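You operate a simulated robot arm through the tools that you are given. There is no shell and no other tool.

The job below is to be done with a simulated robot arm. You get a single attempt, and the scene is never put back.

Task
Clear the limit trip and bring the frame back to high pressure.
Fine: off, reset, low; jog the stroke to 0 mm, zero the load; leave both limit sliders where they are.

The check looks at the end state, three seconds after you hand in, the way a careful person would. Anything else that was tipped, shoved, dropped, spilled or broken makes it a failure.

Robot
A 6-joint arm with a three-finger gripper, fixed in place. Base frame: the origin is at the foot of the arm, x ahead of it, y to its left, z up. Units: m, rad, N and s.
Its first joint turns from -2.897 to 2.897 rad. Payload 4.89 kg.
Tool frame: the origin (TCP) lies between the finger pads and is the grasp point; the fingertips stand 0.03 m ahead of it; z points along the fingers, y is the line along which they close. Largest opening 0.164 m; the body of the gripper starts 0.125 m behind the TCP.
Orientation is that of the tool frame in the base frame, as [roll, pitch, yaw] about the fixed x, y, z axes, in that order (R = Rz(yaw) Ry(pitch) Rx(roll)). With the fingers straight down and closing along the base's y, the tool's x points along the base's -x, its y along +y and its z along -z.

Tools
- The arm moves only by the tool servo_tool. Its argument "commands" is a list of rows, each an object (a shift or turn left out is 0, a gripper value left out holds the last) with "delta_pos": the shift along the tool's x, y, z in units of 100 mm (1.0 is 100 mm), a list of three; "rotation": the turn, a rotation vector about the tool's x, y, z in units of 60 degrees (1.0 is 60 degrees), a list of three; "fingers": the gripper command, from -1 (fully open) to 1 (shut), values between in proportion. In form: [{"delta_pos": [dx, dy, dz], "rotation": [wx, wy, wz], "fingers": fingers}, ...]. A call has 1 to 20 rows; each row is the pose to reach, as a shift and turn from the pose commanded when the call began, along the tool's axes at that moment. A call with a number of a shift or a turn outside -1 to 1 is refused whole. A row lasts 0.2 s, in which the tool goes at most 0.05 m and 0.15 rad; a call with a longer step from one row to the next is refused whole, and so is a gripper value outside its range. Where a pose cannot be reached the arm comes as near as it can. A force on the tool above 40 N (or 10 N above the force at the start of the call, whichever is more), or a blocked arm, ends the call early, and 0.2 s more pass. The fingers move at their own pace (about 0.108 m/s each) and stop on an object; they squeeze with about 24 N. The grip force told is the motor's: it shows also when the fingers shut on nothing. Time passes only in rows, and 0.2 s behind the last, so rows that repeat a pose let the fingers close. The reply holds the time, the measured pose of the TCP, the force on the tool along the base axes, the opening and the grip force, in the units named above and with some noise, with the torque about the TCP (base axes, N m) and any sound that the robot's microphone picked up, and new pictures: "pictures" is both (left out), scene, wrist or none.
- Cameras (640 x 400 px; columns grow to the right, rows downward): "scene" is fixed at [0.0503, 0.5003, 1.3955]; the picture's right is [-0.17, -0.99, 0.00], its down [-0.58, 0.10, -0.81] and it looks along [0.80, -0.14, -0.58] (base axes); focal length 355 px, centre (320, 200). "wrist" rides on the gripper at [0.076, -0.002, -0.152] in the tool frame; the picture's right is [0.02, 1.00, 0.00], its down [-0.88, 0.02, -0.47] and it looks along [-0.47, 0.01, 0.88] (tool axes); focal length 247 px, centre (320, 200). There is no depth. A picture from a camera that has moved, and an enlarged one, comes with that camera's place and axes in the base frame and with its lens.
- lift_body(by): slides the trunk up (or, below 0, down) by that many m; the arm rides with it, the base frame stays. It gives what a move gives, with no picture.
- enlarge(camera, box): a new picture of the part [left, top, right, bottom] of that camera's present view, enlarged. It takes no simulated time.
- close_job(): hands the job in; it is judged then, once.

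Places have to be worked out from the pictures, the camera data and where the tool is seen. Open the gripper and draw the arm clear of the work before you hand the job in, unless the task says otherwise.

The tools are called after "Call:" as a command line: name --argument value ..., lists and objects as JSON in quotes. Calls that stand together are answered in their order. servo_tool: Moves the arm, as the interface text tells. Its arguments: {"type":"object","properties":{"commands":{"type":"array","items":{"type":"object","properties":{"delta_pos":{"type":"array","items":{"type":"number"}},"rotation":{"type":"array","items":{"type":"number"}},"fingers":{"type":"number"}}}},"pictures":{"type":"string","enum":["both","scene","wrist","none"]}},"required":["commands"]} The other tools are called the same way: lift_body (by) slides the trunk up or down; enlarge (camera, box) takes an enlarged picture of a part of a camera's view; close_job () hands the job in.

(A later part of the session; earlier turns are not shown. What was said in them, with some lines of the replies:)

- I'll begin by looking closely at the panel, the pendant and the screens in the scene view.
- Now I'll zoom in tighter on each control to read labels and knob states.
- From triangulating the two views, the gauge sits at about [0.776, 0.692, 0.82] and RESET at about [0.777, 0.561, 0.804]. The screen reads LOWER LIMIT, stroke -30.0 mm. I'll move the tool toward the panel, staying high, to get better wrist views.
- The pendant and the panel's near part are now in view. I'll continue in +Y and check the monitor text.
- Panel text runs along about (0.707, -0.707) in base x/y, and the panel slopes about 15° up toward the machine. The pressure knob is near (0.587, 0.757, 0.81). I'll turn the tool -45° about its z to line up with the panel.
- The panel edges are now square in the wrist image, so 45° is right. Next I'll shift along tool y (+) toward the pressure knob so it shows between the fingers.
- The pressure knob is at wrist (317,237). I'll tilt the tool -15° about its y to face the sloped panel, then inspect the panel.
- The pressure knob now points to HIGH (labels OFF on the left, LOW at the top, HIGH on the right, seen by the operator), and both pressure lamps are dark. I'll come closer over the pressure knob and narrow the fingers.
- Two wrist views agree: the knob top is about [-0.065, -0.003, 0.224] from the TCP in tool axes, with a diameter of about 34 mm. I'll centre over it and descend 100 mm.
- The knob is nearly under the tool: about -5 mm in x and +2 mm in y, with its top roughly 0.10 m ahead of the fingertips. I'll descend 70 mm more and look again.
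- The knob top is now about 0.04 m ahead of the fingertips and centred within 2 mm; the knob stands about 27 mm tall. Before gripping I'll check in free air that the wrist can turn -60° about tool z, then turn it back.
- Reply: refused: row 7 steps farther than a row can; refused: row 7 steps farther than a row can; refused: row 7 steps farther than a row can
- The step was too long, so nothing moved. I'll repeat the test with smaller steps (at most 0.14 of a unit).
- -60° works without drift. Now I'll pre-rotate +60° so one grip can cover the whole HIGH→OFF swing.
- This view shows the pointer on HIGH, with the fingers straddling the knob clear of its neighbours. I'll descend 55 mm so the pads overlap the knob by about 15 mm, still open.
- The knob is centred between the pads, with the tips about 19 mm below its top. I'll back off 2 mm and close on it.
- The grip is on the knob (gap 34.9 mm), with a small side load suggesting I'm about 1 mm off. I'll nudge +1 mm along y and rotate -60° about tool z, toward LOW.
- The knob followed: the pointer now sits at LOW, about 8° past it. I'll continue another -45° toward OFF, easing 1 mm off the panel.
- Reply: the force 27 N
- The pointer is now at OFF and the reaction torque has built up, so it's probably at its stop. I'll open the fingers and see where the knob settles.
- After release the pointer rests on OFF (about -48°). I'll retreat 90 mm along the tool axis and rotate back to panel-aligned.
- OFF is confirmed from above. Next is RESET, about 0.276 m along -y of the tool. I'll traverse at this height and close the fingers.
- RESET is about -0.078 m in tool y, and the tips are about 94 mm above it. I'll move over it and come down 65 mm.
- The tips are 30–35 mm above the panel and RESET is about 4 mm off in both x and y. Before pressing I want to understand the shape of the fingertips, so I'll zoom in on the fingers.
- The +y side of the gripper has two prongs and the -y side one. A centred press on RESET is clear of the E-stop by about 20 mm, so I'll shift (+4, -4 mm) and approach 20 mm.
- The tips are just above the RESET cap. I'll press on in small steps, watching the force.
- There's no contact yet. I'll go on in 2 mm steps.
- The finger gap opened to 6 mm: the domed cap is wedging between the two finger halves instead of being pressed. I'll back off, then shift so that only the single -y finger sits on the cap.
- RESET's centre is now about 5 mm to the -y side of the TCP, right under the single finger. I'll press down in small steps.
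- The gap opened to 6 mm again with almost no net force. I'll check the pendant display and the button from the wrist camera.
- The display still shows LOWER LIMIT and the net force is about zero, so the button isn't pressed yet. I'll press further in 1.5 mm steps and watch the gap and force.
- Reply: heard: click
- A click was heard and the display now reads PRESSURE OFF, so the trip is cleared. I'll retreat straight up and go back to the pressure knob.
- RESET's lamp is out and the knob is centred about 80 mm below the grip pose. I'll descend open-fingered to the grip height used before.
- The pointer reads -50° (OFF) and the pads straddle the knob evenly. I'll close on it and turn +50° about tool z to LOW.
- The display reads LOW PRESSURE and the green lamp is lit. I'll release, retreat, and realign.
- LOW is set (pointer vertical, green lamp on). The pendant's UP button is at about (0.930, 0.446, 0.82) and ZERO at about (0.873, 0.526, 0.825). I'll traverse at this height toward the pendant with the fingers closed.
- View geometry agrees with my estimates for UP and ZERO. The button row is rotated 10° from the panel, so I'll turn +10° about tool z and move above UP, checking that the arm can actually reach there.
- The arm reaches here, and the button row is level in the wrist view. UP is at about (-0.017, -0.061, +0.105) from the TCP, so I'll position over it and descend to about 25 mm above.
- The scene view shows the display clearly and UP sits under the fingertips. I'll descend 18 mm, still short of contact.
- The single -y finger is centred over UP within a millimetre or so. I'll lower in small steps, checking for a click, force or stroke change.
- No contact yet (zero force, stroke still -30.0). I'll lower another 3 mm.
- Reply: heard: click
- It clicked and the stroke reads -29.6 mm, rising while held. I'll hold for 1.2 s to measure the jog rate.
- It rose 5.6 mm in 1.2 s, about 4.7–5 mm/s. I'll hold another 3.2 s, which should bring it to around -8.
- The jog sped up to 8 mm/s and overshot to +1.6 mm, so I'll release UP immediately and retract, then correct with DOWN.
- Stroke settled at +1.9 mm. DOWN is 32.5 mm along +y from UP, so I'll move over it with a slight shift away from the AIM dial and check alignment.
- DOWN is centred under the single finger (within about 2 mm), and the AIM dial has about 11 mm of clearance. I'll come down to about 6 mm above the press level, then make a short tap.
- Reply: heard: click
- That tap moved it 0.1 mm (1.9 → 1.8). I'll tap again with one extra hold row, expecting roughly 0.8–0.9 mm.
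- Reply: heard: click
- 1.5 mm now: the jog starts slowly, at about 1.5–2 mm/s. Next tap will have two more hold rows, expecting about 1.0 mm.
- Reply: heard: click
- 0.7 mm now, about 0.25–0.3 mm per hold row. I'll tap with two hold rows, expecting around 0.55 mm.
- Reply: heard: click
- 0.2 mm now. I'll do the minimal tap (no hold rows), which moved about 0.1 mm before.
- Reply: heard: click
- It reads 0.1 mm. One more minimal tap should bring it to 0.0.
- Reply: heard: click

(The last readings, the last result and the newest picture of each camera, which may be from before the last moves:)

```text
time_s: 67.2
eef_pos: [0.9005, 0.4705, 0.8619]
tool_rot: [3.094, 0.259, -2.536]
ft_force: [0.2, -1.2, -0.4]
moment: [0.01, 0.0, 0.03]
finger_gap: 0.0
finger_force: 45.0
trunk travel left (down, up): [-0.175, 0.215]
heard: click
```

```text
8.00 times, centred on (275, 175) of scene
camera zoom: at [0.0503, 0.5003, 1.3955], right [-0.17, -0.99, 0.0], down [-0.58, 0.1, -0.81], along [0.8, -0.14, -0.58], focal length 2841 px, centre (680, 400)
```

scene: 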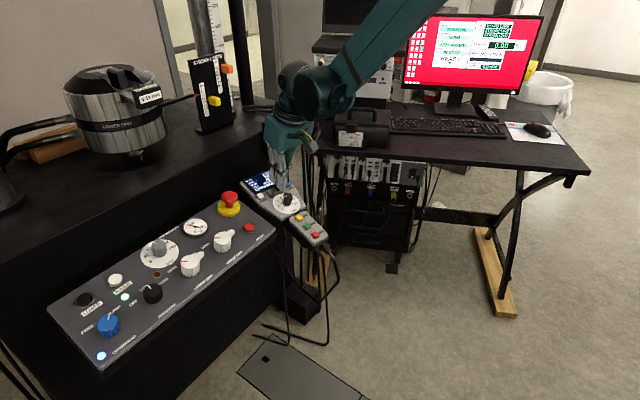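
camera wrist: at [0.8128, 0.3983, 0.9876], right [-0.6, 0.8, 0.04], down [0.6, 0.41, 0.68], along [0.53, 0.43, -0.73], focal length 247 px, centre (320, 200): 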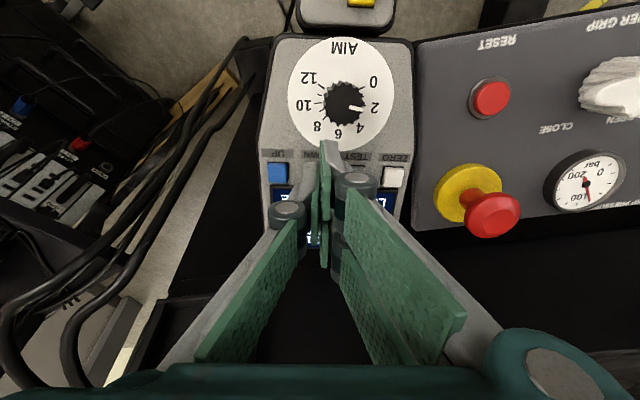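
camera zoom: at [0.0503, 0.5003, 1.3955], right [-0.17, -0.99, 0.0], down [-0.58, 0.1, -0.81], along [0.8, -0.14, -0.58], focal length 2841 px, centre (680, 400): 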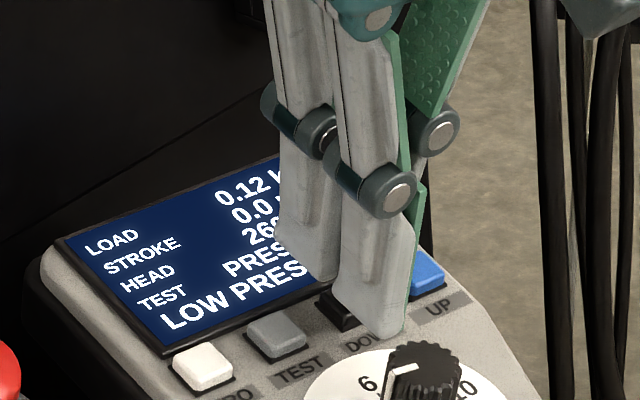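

Stroke is 0.0 mm. Next is ZERO, 65 mm further along +y, so I'll lift, move over it and check alignment.

Call:
servo_tool --commands '[{"delta_pos": [0, 0, -0.15], "fingers": 1.0}, {"delta_pos": [0, 0.3, -0.15], "fingers": 1.0}, {"delta_pos": [0, 0.65, -0.15], "fingers": 1.0}, {"delta_pos": [0, 0.65, -0.08], "fingers": 1.0}, {"delta_pos": [0, 0.65, -0.08], "fingers": 1.0}]' --pictures "both"

Call:
enlarge --camera "wrist" --box '[220, 90, 440, 260]'

Call:
enlarge --camera "scene" --box '[220, 130, 330, 220]'

```text
time_s: 68.4
eef_pos: [0.8626, 0.5217, 0.873]
tool_rot: [3.097, 0.259, -2.536]
ft_force: [0.0, 0.5, 0.4]
moment: [-0.02, -0.04, -0.01]
finger_gap: 0.0
finger_force: 45.5
trunk travel left (down, up): [-0.175, 0.215]
camera wrist: at [0.7745, 0.4489, 1.0006], right [-0.6, 0.8, 0.04], down [0.6, 0.41, 0.68], along [0.53, 0.43, -0.73], focal length 247 px, centre (320, 200)
```

scene: 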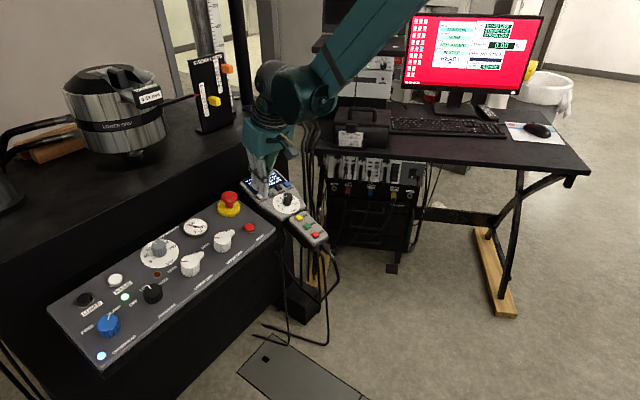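
wrist: 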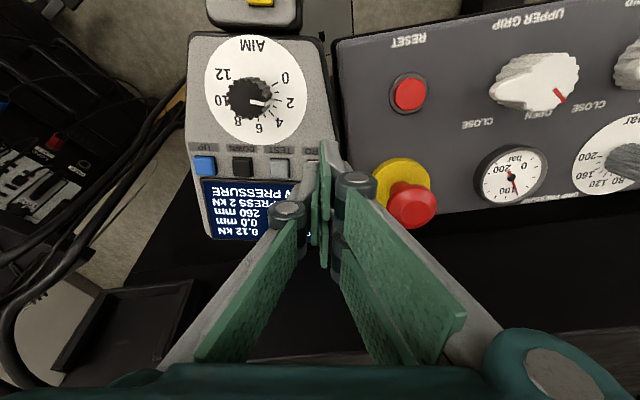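

```text
2.35 times, centred on (330, 175) of wrist
camera zoom: at [0.7745, 0.4489, 1.0006], right [-0.6, 0.8, 0.04], down [0.6, 0.41, 0.68], along [0.53, 0.43, -0.73], focal length 581 px, centre (296, 259)
```

zoom: 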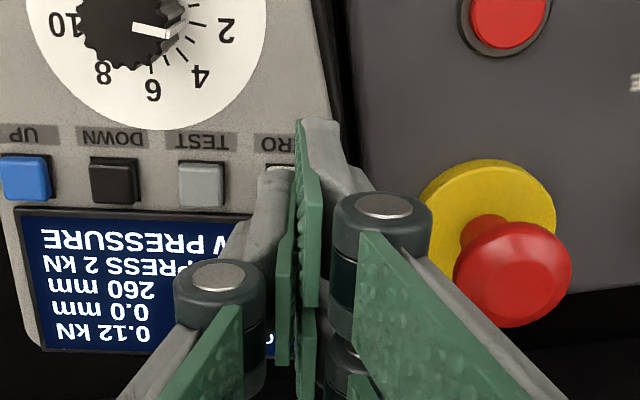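

```text
4.44 times, centred on (275, 175) of scene
camera zoom: at [0.0503, 0.5003, 1.3955], right [-0.17, -0.99, 0.0], down [-0.58, 0.1, -0.81], along [0.8, -0.14, -0.58], focal length 1578 px, centre (520, 311)
```

zoom: 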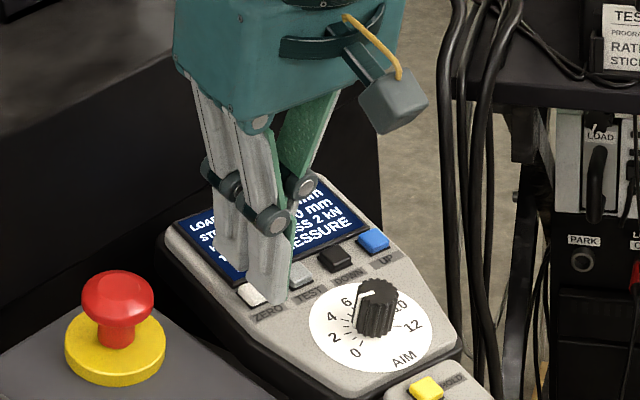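

ZERO is centred under the finger, TEST is well clear, and the stroke is holding at 0.0. I'll come down and tap ZERO.

Call:
servo_tool --commands '[{"delta_pos": [0, 0, 0.07], "fingers": 1.0}, {"delta_pos": [0, 0, 0.14], "fingers": 1.0}, {"delta_pos": [0, 0, 0.17], "fingers": 1.0}, {"delta_pos": [0, 0, 0.2], "fingers": 1.0}, {"delta_pos": [0, 0, 0.2], "fingers": 1.0}]' --pictures "both"

Call:
enlarge --camera "wrist" --box '[160, 120, 340, 260]'

```text
time_s: 69.6
eef_pos: [0.8657, 0.5266, 0.8534]
tool_rot: [3.095, 0.259, -2.535]
ft_force: [0.2, -0.6, 3.0]
moment: [0.03, 0.0, 0.0]
finger_gap: 0.0059
finger_force: 44.6
trunk travel left (down, up): [-0.175, 0.215]
heard: click
camera wrist: at [0.7778, 0.4533, 0.98], right [-0.6, 0.8, 0.04], down [0.6, 0.41, 0.68], along [0.53, 0.43, -0.73], focal length 247 px, centre (320, 200)
```

scene: 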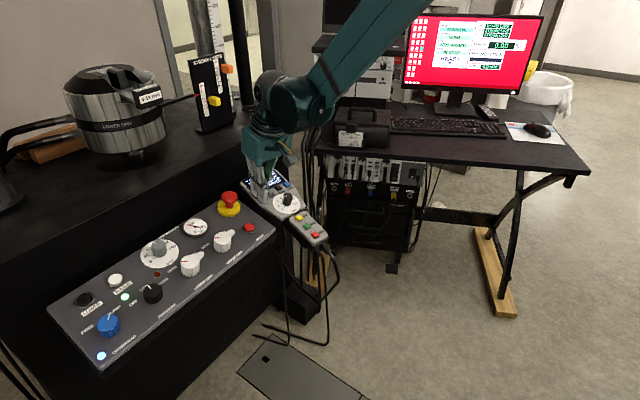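
wrist: 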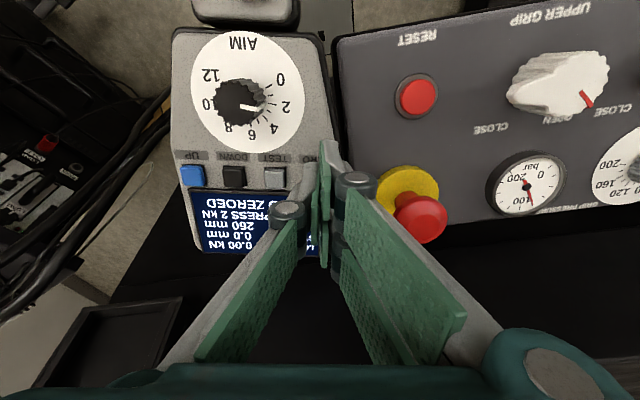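

```text
2.86 times, centred on (250, 190) of wrist
camera zoom: at [0.7778, 0.4533, 0.98], right [-0.6, 0.8, 0.04], down [0.6, 0.41, 0.68], along [0.53, 0.43, -0.73], focal length 706 px, centre (520, 229)
```

zoom: 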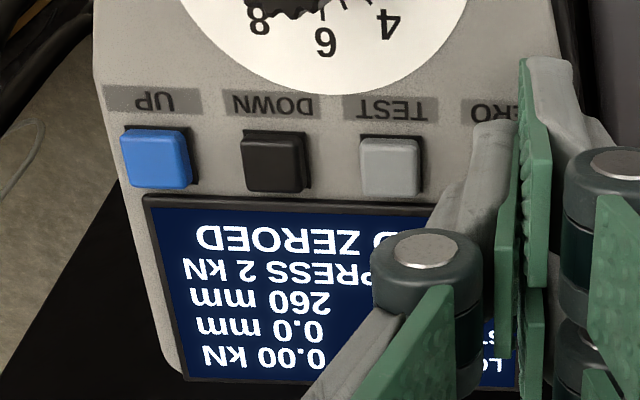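

Display reads LOAD ZEROED: 0.00 kN, 0.0 mm. I'll lift off, realign with the panel, and go back to the pressure knob for HIGH.

Call:
servo_tool --commands '[{"delta_pos": [0, 0, -0.3], "fingers": 1.0}, {"delta_pos": [0, 0, -0.6], "fingers": 1.0}, {"delta_pos": [0, 0, -0.9], "fingers": 1.0}, {"delta_pos": [0, 0, -0.9], "rotation": [0, 0, -0.083], "fingers": 1.0}, {"delta_pos": [0, 0, -0.9], "rotation": [0, 0, -0.167], "fingers": 1.0}, {"delta_pos": [0, 0, -0.9], "rotation": [0, 0, -0.167], "fingers": 1.0}]' --pictures "scene"

Call:
enlarge --camera "scene" --box '[230, 140, 330, 220]'

```text
time_s: 71.0
eef_pos: [0.848, 0.511, 0.9391]
tool_rot: [3.141, 0.261, -2.355]
ft_force: [0.8, 0.2, 1.3]
moment: [0.02, -0.01, 0.0]
finger_gap: 0.0
finger_force: 45.3
trunk travel left (down, up): [-0.175, 0.215]
```

scene: 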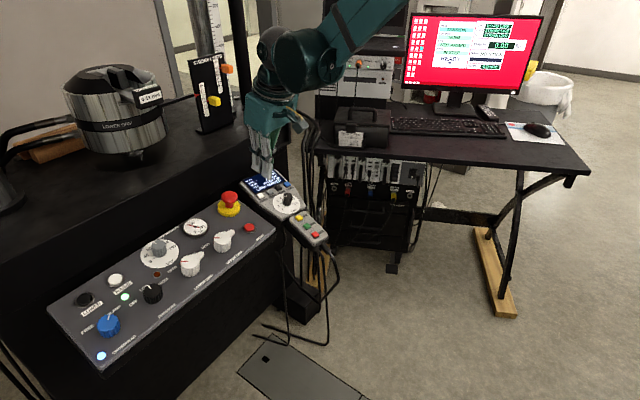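

```text
5.00 times, centred on (280, 180) of scene
camera zoom: at [0.0503, 0.5003, 1.3955], right [-0.17, -0.99, 0.0], down [-0.58, 0.1, -0.81], along [0.8, -0.14, -0.58], focal length 1776 px, centre (520, 300)
```

zoom: 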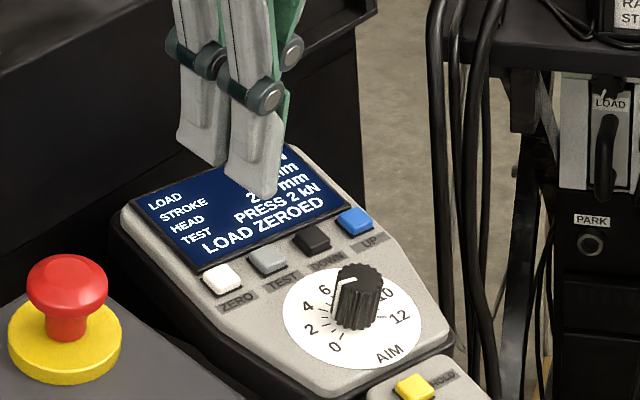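

The tool is realigned and clear of the pendant. I'll traverse back to above the pressure knob (about +0.039 in x, +0.361 in y, +0.026 in z).

Call:
servo_tool --commands '[{"delta_pos": [0.2, 0.3, 0], "fingers": 1.0}, {"delta_pos": [0.39, 0.65, 0], "fingers": 1.0}, {"delta_pos": [0.39, 1.0, 0], "fingers": 1.0}]' --pictures "none"

Call:
servo_tool --commands '[{"delta_pos": [0, 0.4, 0]}, {"delta_pos": [0, 0.8, 0]}, {"delta_pos": [0, 1.0, 0]}]' --pictures "none"

Call:
servo_tool --commands '[{"delta_pos": [0, 0.4, 0], "fingers": 0.6}, {"delta_pos": [0, 0.8, 0], "fingers": 0.15}, {"delta_pos": [0, 1.0, 0], "fingers": 0.15}]' --pictures "none"

Call:
servo_tool --commands '[{"delta_pos": [0, 0.4, 0.1], "fingers": 0.15}, {"delta_pos": [0, 0.61, 0.2], "fingers": 0.15}, {"delta_pos": [0, 0.61, 0.26], "fingers": 0.15}, {"delta_pos": [0, 0.61, 0.26], "fingers": 0.15}]' --pictures "both"

Call:
enlarge --camera "wrist" --box '[230, 80, 430, 220]'

```text
time_s: 71.8
eef_pos: [0.7512, 0.5532, 0.9274]
tool_rot: [3.139, 0.261, -2.357]
ft_force: [1.0, -0.6, -0.5]
moment: [0.13, 0.13, 0.07]
finger_gap: 0.0
finger_force: 44.7
trunk travel left (down, up): [-0.175, 0.215]
```

```text
time_s: 72.6
eef_pos: [0.6789, 0.6247, 0.9288]
tool_rot: [3.141, 0.264, -2.355]
ft_force: [0.1, -0.3, -0.6]
moment: [0.09, 0.09, 0.01]
finger_gap: 0.0
finger_force: 45.2
trunk travel left (down, up): [-0.175, 0.215]
```

```text
time_s: 73.4
eef_pos: [0.6101, 0.6942, 0.9295]
tool_rot: [-3.141, 0.262, -2.354]
ft_force: [0.2, -1.6, -0.1]
moment: [0.06, 0.06, 0.01]
finger_gap: 0.0698
finger_force: 0.0
trunk travel left (down, up): [-0.175, 0.215]
```

```text
time_s: 74.4
eef_pos: [0.5723, 0.7401, 0.9047]
tool_rot: [3.141, 0.26, -2.355]
ft_force: [-0.7, 0.2, -0.4]
moment: [-0.02, 0.0, -0.02]
finger_gap: 0.0697
finger_force: 0.0
trunk travel left (down, up): [-0.175, 0.215]
camera wrist: at [0.493, 0.6586, 1.0314], right [-0.72, 0.69, -0.01], down [0.5, 0.53, 0.68], along [0.48, 0.49, -0.73], focal length 247 px, centre (320, 200)
```

scene: 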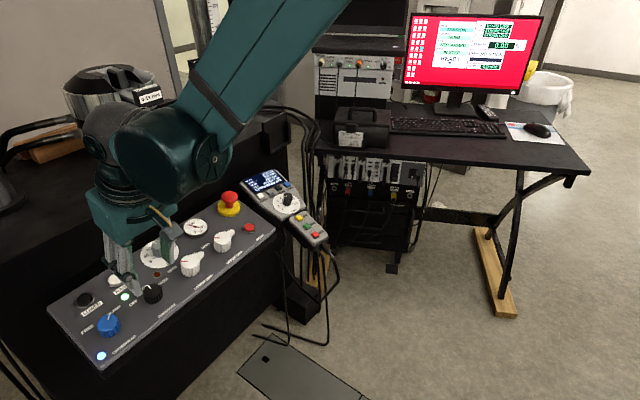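
wrist: 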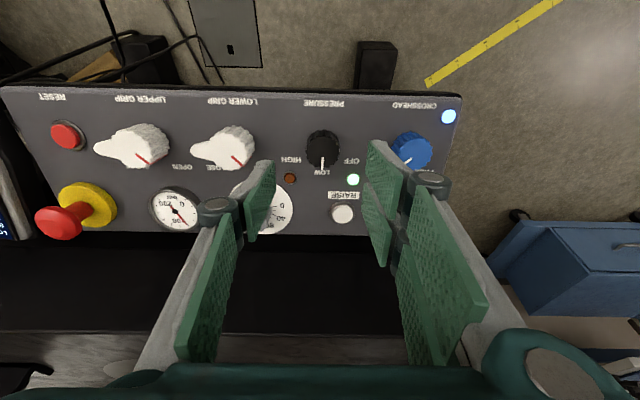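

```text
2.86 times, centred on (330, 150) of wrist
camera zoom: at [0.493, 0.6586, 1.0314], right [-0.72, 0.69, -0.01], down [0.5, 0.53, 0.68], along [0.48, 0.49, -0.73], focal length 706 px, centre (291, 343)
```

zoom: 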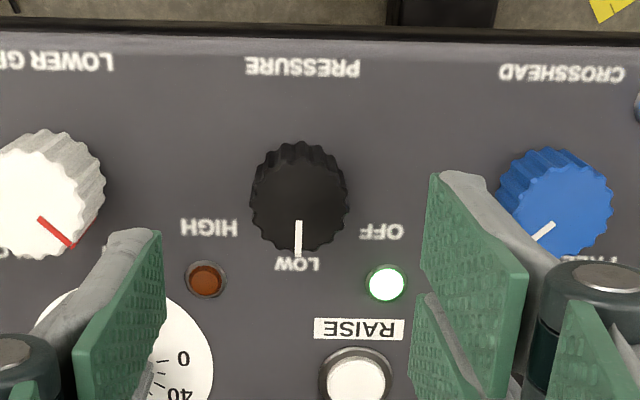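

The knob is at LOW and centred within about 2 mm. I'll descend to the grip height with a 2 mm y correction and check.

Call:
servo_tool --commands '[{"delta_pos": [0, 0.022, 0.25], "fingers": 0.15}, {"delta_pos": [0, 0.022, 0.5], "fingers": 0.15}, {"delta_pos": [0, 0.022, 0.65], "fingers": 0.15}, {"delta_pos": [0, 0.022, 0.79], "fingers": 0.15}, {"delta_pos": [0, 0.022, 0.79], "fingers": 0.15}]' --pictures "wrist"

Call:
enlarge --camera "wrist" --box '[240, 100, 400, 220]'

Call:
enlarge --camera "scene" --box '[240, 150, 330, 225]'

```text
time_s: 75.6
eef_pos: [0.5838, 0.7574, 0.8277]
tool_rot: [-3.141, 0.263, -2.355]
ft_force: [-1.1, 0.4, 0.1]
moment: [-0.02, -0.02, -0.01]
finger_gap: 0.0696
finger_force: 0.1
trunk travel left (down, up): [-0.175, 0.215]
camera wrist: at [0.5058, 0.6751, 0.9554], right [-0.72, 0.69, -0.01], down [0.5, 0.53, 0.69], along [0.48, 0.49, -0.73], focal length 247 px, centre (320, 200)
```

wrist: 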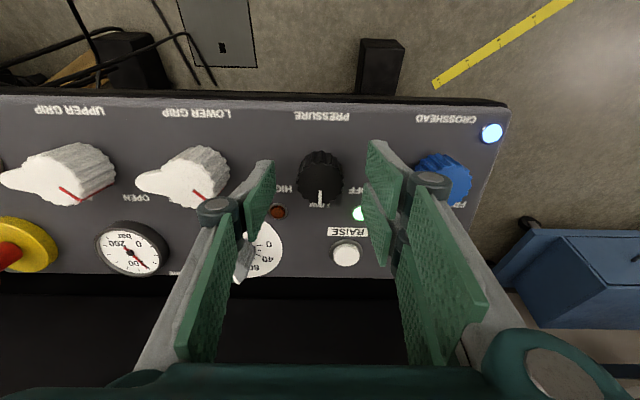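

```text
3.33 times, centred on (320, 160) of wrist
camera zoom: at [0.5058, 0.6751, 0.9554], right [-0.72, 0.69, -0.01], down [0.5, 0.53, 0.69], along [0.48, 0.49, -0.73], focal length 823 px, centre (320, 333)
```

zoom: 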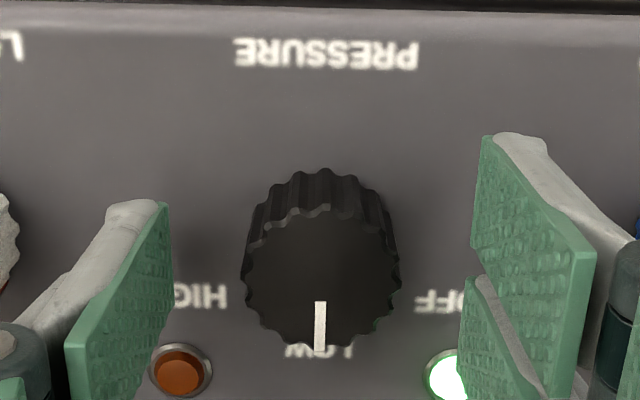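

```text
5.33 times, centred on (285, 188) of scene
camera zoom: at [0.0503, 0.5003, 1.3955], right [-0.17, -0.99, 0.0], down [-0.58, 0.1, -0.81], along [0.8, -0.14, -0.58], focal length 1894 px, centre (507, 267)
```

zoom: 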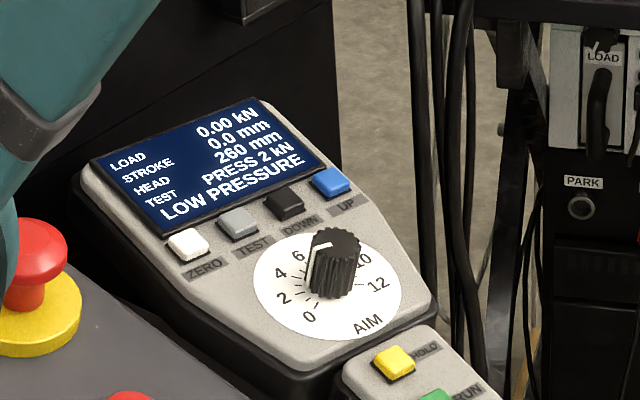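

The display shows 0.00 kN, 0.0 mm, LOW PRESSURE, and the knob sits between the pads. I'll close and turn +50° about tool z to HIGH.

Call:
servo_tool --commands '[{"fingers": 0.4}, {"fingers": 0.7}, {"fingers": 0.7}, {"fingers": 0.7}]' --pictures "none"

Call:
servo_tool --commands '[{"rotation": [0, 0, 0.1]}, {"rotation": [0, 0, 0.2]}, {"rotation": [0, 0, 0.3]}, {"rotation": [0, 0, 0.4]}, {"rotation": [0, 0, 0.5]}, {"rotation": [0, 0, 0.6]}, {"rotation": [0, 0, 0.7]}, {"rotation": [0, 0, 0.8]}, {"rotation": [0, 0, 0.85]}, {"rotation": [0, 0, 0.85]}]' --pictures "both"

Call:
enlarge --camera "wrist" --box '[240, 100, 400, 220]'

Call:
enlarge --camera "scene" --box '[240, 150, 330, 225]'

```text
time_s: 76.6
eef_pos: [0.5847, 0.7576, 0.8284]
tool_rot: [-3.141, 0.261, -2.353]
ft_force: [-1.0, 0.1, 0.0]
moment: [-0.05, 0.02, 0.0]
finger_gap: 0.0349
finger_force: 45.1
trunk travel left (down, up): [-0.175, 0.215]
```

```text
time_s: 78.8
eef_pos: [0.5853, 0.7572, 0.8282]
tool_rot: [2.935, 0.163, 3.021]
ft_force: [-1.9, -23.8, 5.0]
moment: [-0.68, 0.05, 0.23]
finger_gap: 0.0348
finger_force: 44.3
trunk travel left (down, up): [-0.175, 0.215]
camera wrist: at [0.4816, 0.7359, 0.9625], right [0.06, 0.98, 0.2], down [0.78, -0.17, 0.6], along [0.63, 0.12, -0.77], focal length 247 px, centre (320, 200)
```

scene: 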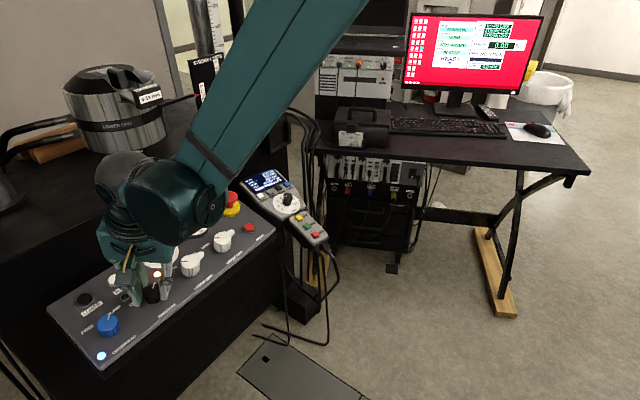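
wrist: 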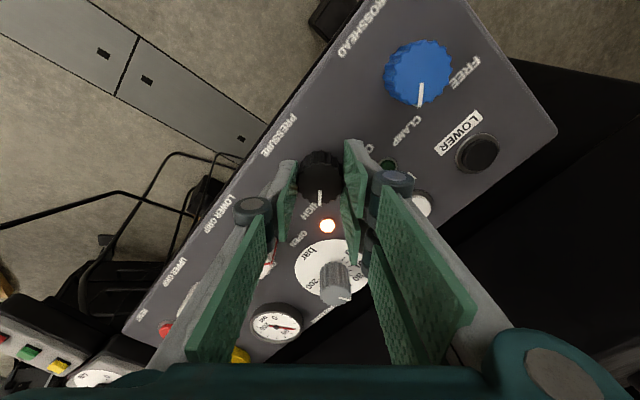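

```text
3.33 times, centred on (320, 160) of wrist
camera zoom: at [0.4816, 0.7359, 0.9625], right [0.06, 0.98, 0.2], down [0.78, -0.17, 0.6], along [0.63, 0.12, -0.77], focal length 823 px, centre (320, 333)
```

zoom: 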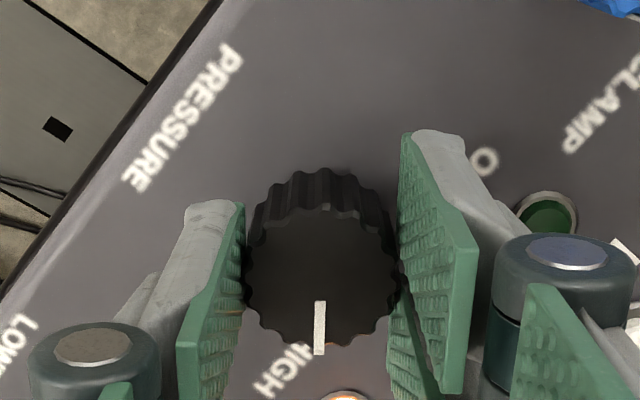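

```text
5.33 times, centred on (285, 188) of scene
camera zoom: at [0.0503, 0.5003, 1.3955], right [-0.17, -0.99, 0.0], down [-0.58, 0.1, -0.81], along [0.8, -0.14, -0.58], focal length 1894 px, centre (507, 267)
```

zoom: 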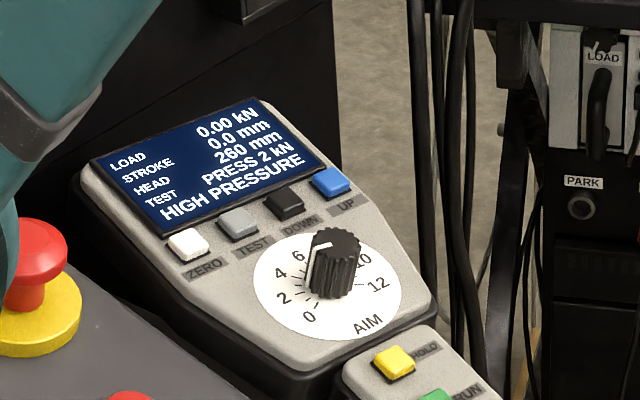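

The display reads HIGH PRESSURE with 0.00 kN and 0.0 mm, and the amber lamp is on. I'll release gently, retreat and realign.

Call:
servo_tool --commands '[{"fingers": 0.4}, {"fingers": 0.15}, {"fingers": 0.15}, {"delta_pos": [0, 0, -0.3]}, {"delta_pos": [0, 0, -0.6]}, {"delta_pos": [0, 0, -1.0]}, {"delta_pos": [0, 0, -1.0], "rotation": [0, 0, -0.12]}, {"delta_pos": [0, 0, -1.0], "rotation": [0, 0, -0.24]}, {"delta_pos": [0, 0, -1.0], "rotation": [0, 0, -0.36]}, {"delta_pos": [0, 0, -1.0], "rotation": [0, 0, -0.48]}, {"delta_pos": [0, 0, -1.0], "rotation": [0, 0, -0.6]}, {"delta_pos": [0, 0, -1.0], "rotation": [0, 0, -0.72]}, {"delta_pos": [0, 0, -1.0], "rotation": [0, 0, -0.85]}, {"delta_pos": [0, 0, -1.0], "rotation": [0, 0, -0.85]}]' --pictures "both"

Call:
enlarge --camera "wrist" --box '[230, 80, 430, 220]'

Call:
enlarge --camera "scene" --box '[240, 150, 330, 225]'

```text
time_s: 81.8
eef_pos: [0.5665, 0.7411, 0.9238]
tool_rot: [-3.14, 0.261, -2.353]
ft_force: [0.8, 0.0, 0.0]
moment: [-0.01, 0.02, 0.0]
finger_gap: 0.0701
finger_force: 0.1
trunk travel left (down, up): [-0.175, 0.215]
camera wrist: at [0.4867, 0.6578, 1.0519], right [-0.72, 0.69, -0.01], down [0.5, 0.53, 0.69], along [0.48, 0.49, -0.73], focal length 247 px, centre (320, 200)
```

scene: 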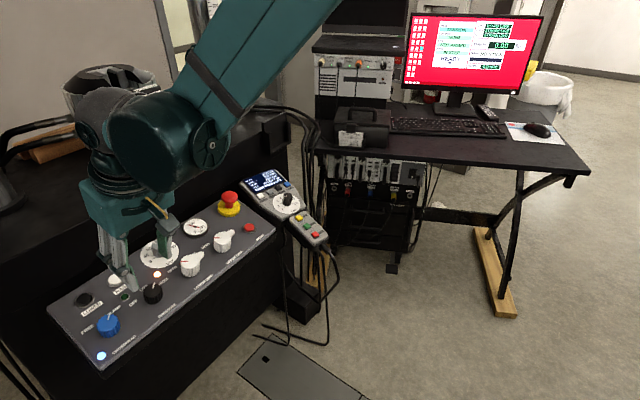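
wrist: 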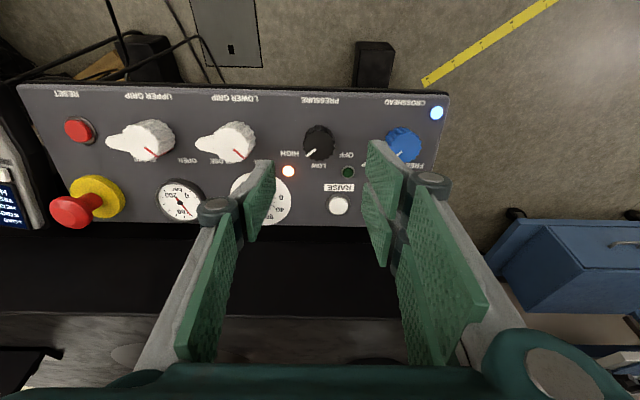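

```text
2.86 times, centred on (330, 150) of wrist
camera zoom: at [0.4867, 0.6578, 1.0519], right [-0.72, 0.69, -0.01], down [0.5, 0.53, 0.69], along [0.48, 0.49, -0.73], focal length 706 px, centre (291, 343)
```

zoom: 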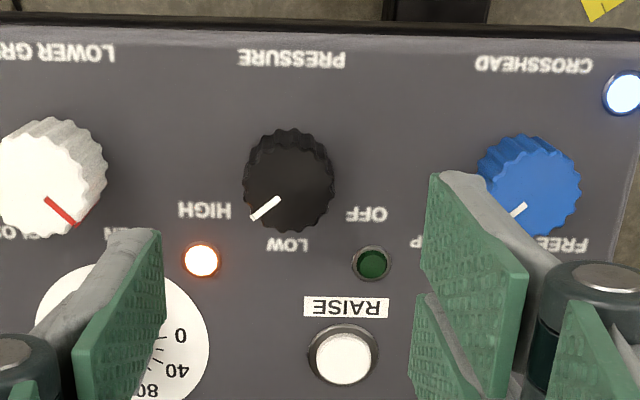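

```text
5.33 times, centred on (285, 188) of scene
camera zoom: at [0.0503, 0.5003, 1.3955], right [-0.17, -0.99, 0.0], down [-0.58, 0.1, -0.81], along [0.8, -0.14, -0.58], focal length 1894 px, centre (507, 267)
```

zoom: 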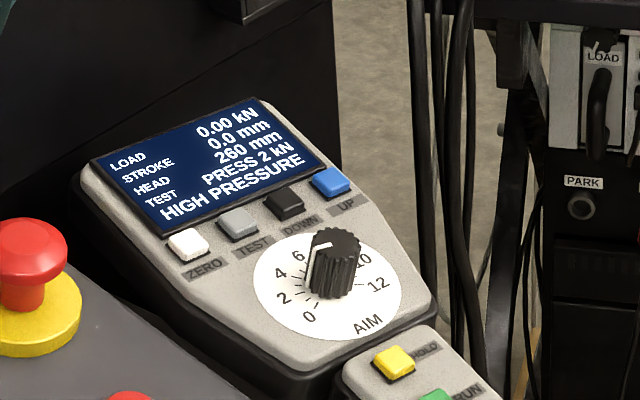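

The knob stays at HIGH with the amber lamp on. Now I'll draw the arm up and away from the panel and open the gripper.

Call:
servo_tool --commands '[{"delta_pos": [0.0, 0, -0.4]}, {"delta_pos": [0.2, 0, -0.8]}, {"delta_pos": [0.6, 0, -1.0]}, {"delta_pos": [1.0, 0, -1.0]}]' --pictures "none"

Call:
servo_tool --commands '[{"delta_pos": [0.3, -0.3, -0.2], "fingers": -0.5}, {"delta_pos": [0.5, -0.6, -0.5], "fingers": -1.0}, {"delta_pos": [0.5, -1.0, -0.7], "fingers": -1.0}, {"delta_pos": [0.5, -1.0, -0.7], "fingers": -1.0}]' --pictures "both"

Call:
enlarge --camera "scene" --box '[40, 180, 280, 370]'

Call:
enlarge --camera "scene" --box '[240, 150, 330, 225]'

Call:
enlarge --camera "scene" --box '[190, 45, 250, 135]'

```text
time_s: 82.8
eef_pos: [0.48, 0.6524, 0.994]
tool_rot: [3.141, 0.262, -2.355]
ft_force: [-0.3, 0.8, -0.4]
moment: [-0.07, 0.06, -0.03]
finger_gap: 0.0697
finger_force: 0.2
trunk travel left (down, up): [-0.175, 0.215]
```

```text
time_s: 83.8
eef_pos: [0.5031, 0.5335, 1.0497]
tool_rot: [3.142, 0.262, -2.353]
ft_force: [-0.8, -0.5, 0.4]
moment: [0.03, -0.16, -0.03]
finger_gap: 0.1642
finger_force: 0.2
trunk travel left (down, up): [-0.175, 0.215]
camera wrist: at [0.4239, 0.452, 1.1772], right [-0.72, 0.69, -0.01], down [0.5, 0.53, 0.69], along [0.48, 0.49, -0.73], focal length 247 px, centre (320, 200)
```

scene: 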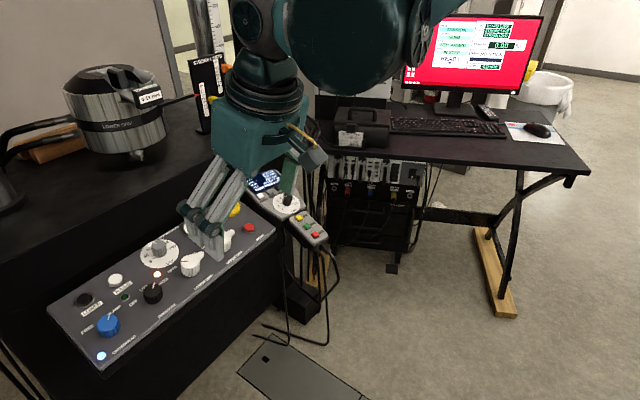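
wrist: 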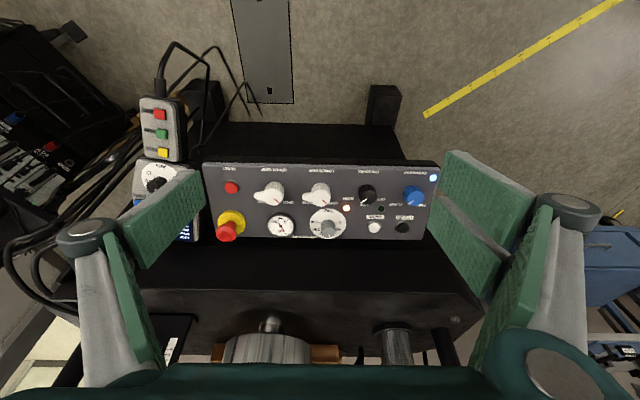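

```text
2.11 times, centred on (160, 275) of scene
camera zoom: at [0.0503, 0.5003, 1.3955], right [-0.17, -0.99, 0.0], down [-0.58, 0.1, -0.81], along [0.8, -0.14, -0.58], focal length 748 px, centre (657, 42)
```

zoom: 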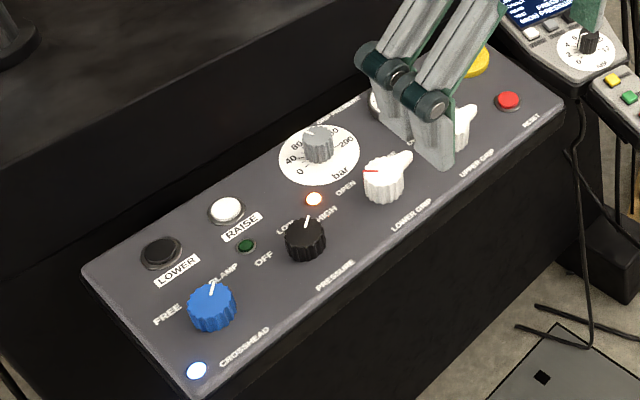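

```text
5.33 times, centred on (285, 188) of scene
camera zoom: at [0.0503, 0.5003, 1.3955], right [-0.17, -0.99, 0.0], down [-0.58, 0.1, -0.81], along [0.8, -0.14, -0.58], focal length 1894 px, centre (507, 267)
```

zoom: 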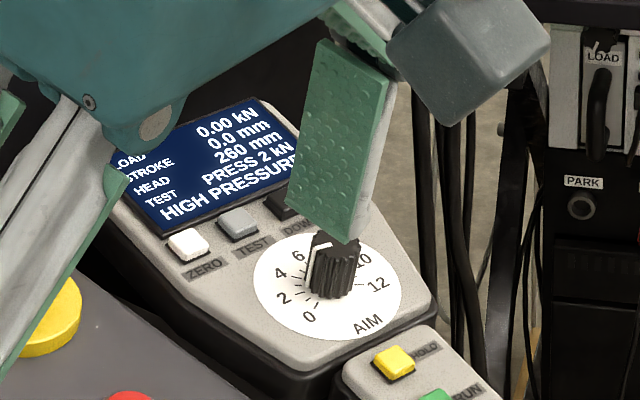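

```text
4.44 times, centred on (220, 90) of scene
camera zoom: at [0.0503, 0.5003, 1.3955], right [-0.17, -0.99, 0.0], down [-0.58, 0.1, -0.81], along [0.8, -0.14, -0.58], focal length 1578 px, centre (764, 689)
```

zoom: 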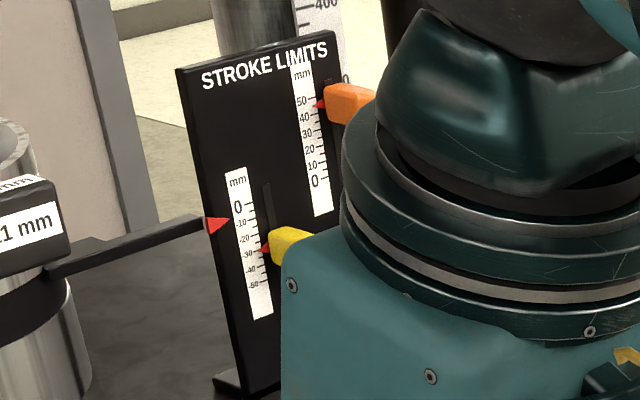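

Everything reads correctly: HIGH PRESSURE, 0.00 kN, 0.0 mm, and the limit sliders unmoved. I'll move the arm a bit further clear and take a last look before handing in.

Call:
servo_tool --commands '[{"delta_pos": [0, -0.4, -0.2]}, {"delta_pos": [0, -0.8, -0.4]}, {"delta_pos": [0, -1.0, -0.5]}]' --pictures "none"

Call:
servo_tool --commands '[{"delta_pos": [0, -0.4, 0]}, {"delta_pos": [0, -0.8, 0]}, {"delta_pos": [0, -1.0, 0]}, {"delta_pos": [0, -1.0, 0]}]' --pictures "both"

Call:
enlarge --camera "scene" --box '[40, 150, 340, 370]'

Call:
enlarge --camera "scene" --box '[170, 40, 290, 140]'

Call:
enlarge --camera "scene" --box '[240, 150, 330, 225]'

```text
time_s: 84.6
eef_pos: [0.5659, 0.4541, 1.0973]
tool_rot: [-3.139, 0.261, -2.354]
ft_force: [-0.5, 0.7, 0.1]
moment: [-0.07, -0.06, -0.04]
finger_gap: 0.1639
finger_force: 0.1
trunk travel left (down, up): [-0.175, 0.215]
```

```text
time_s: 85.6
eef_pos: [0.6362, 0.3848, 1.0987]
tool_rot: [-3.141, 0.262, -2.355]
ft_force: [1.0, 0.3, -0.4]
moment: [0.0, 0.04, 0.01]
finger_gap: 0.164
finger_force: 0.1
trunk travel left (down, up): [-0.175, 0.215]
camera wrist: at [0.5568, 0.3025, 1.2266], right [-0.72, 0.69, -0.01], down [0.5, 0.53, 0.68], along [0.48, 0.49, -0.73], focal length 247 px, centre (320, 200)
```

scene: 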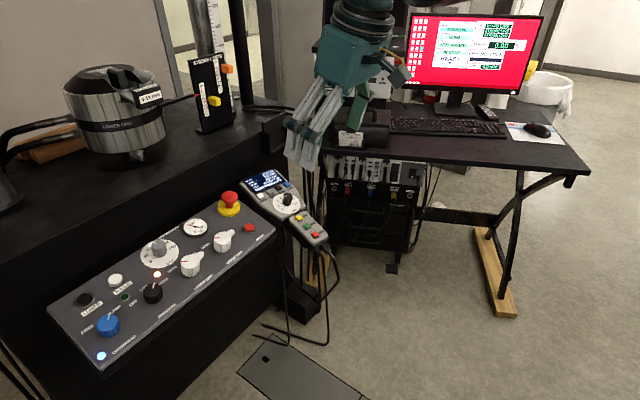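
wrist: 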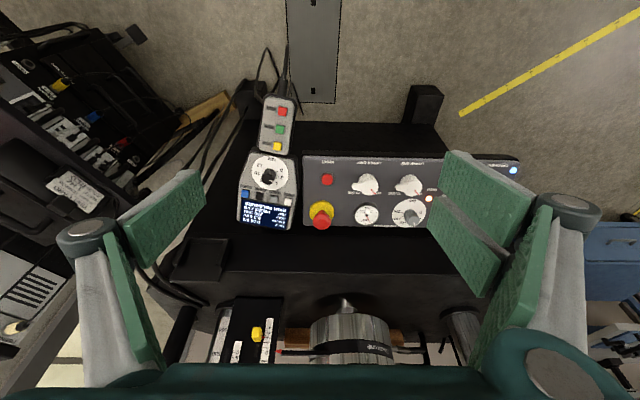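

```text
1.82 times, centred on (190, 260) of scene
camera zoom: at [0.0503, 0.5003, 1.3955], right [-0.17, -0.99, 0.0], down [-0.58, 0.1, -0.81], along [0.8, -0.14, -0.58], focal length 646 px, centre (556, 91)
```

zoom: 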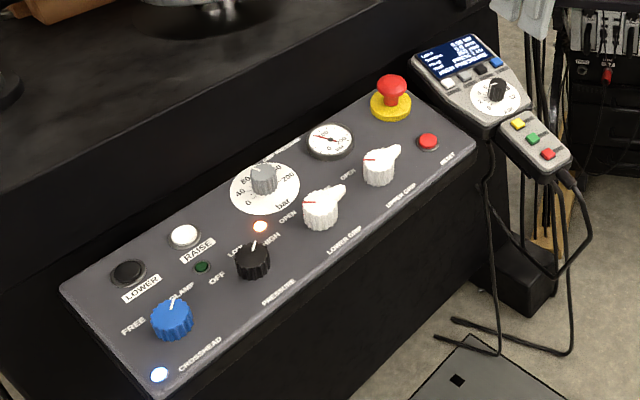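

```text
4.00 times, centred on (230, 90) of scene
camera zoom: at [0.0503, 0.5003, 1.3955], right [-0.17, -0.99, 0.0], down [-0.58, 0.1, -0.81], along [0.8, -0.14, -0.58], focal length 1421 px, centre (680, 640)
```

zoom: 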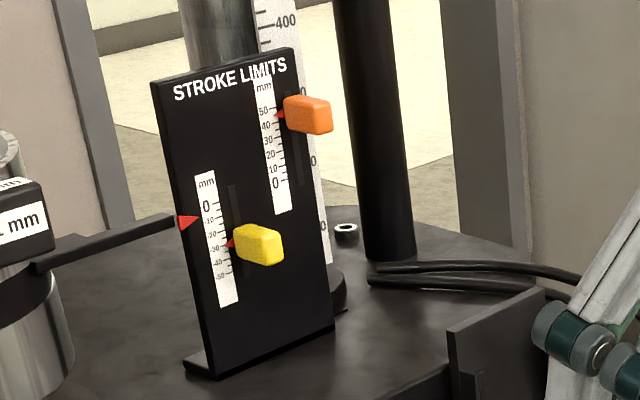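

```text
5.33 times, centred on (285, 188) of scene
camera zoom: at [0.0503, 0.5003, 1.3955], right [-0.17, -0.99, 0.0], down [-0.58, 0.1, -0.81], along [0.8, -0.14, -0.58], focal length 1894 px, centre (507, 267)
```

zoom: 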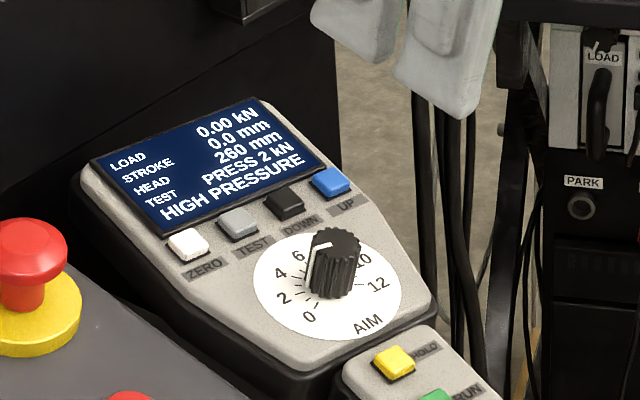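

The final view shows HIGH PRESSURE, stroke 0.0 mm and load 0.00 kN, with the reset lamp off. Sliders and all other knobs are unchanged, the gripper is open and the arm is clear, so I'm handing in.

Call:
close_job

```text
The job is handed in.
```

The limit trip is cleared and the frame is back at high pressure. In the last view before hand-in, the pendant showed HIGH PRESSURE, stroke 0.0 mm and load 0.00 kN. The amber HIGH lamp was on and the RESET lamp was off.

- **Sequence:** I turned pressure to OFF, pressed RESET (the LOWER LIMIT message cleared), turned to LOW, jogged the stroke, zeroed the load, then turned to HIGH.
- **Jog overshoot:** holding UP took the stroke past zero to +1.9 mm, because the jog speeds up when held. I brought it back to 0.0 mm with short DOWN taps before zeroing the load.
- **Left alone:** both limit sliders are where they were, and I saw no change in the other controls. The gripper is open and the arm is clear of the frame.
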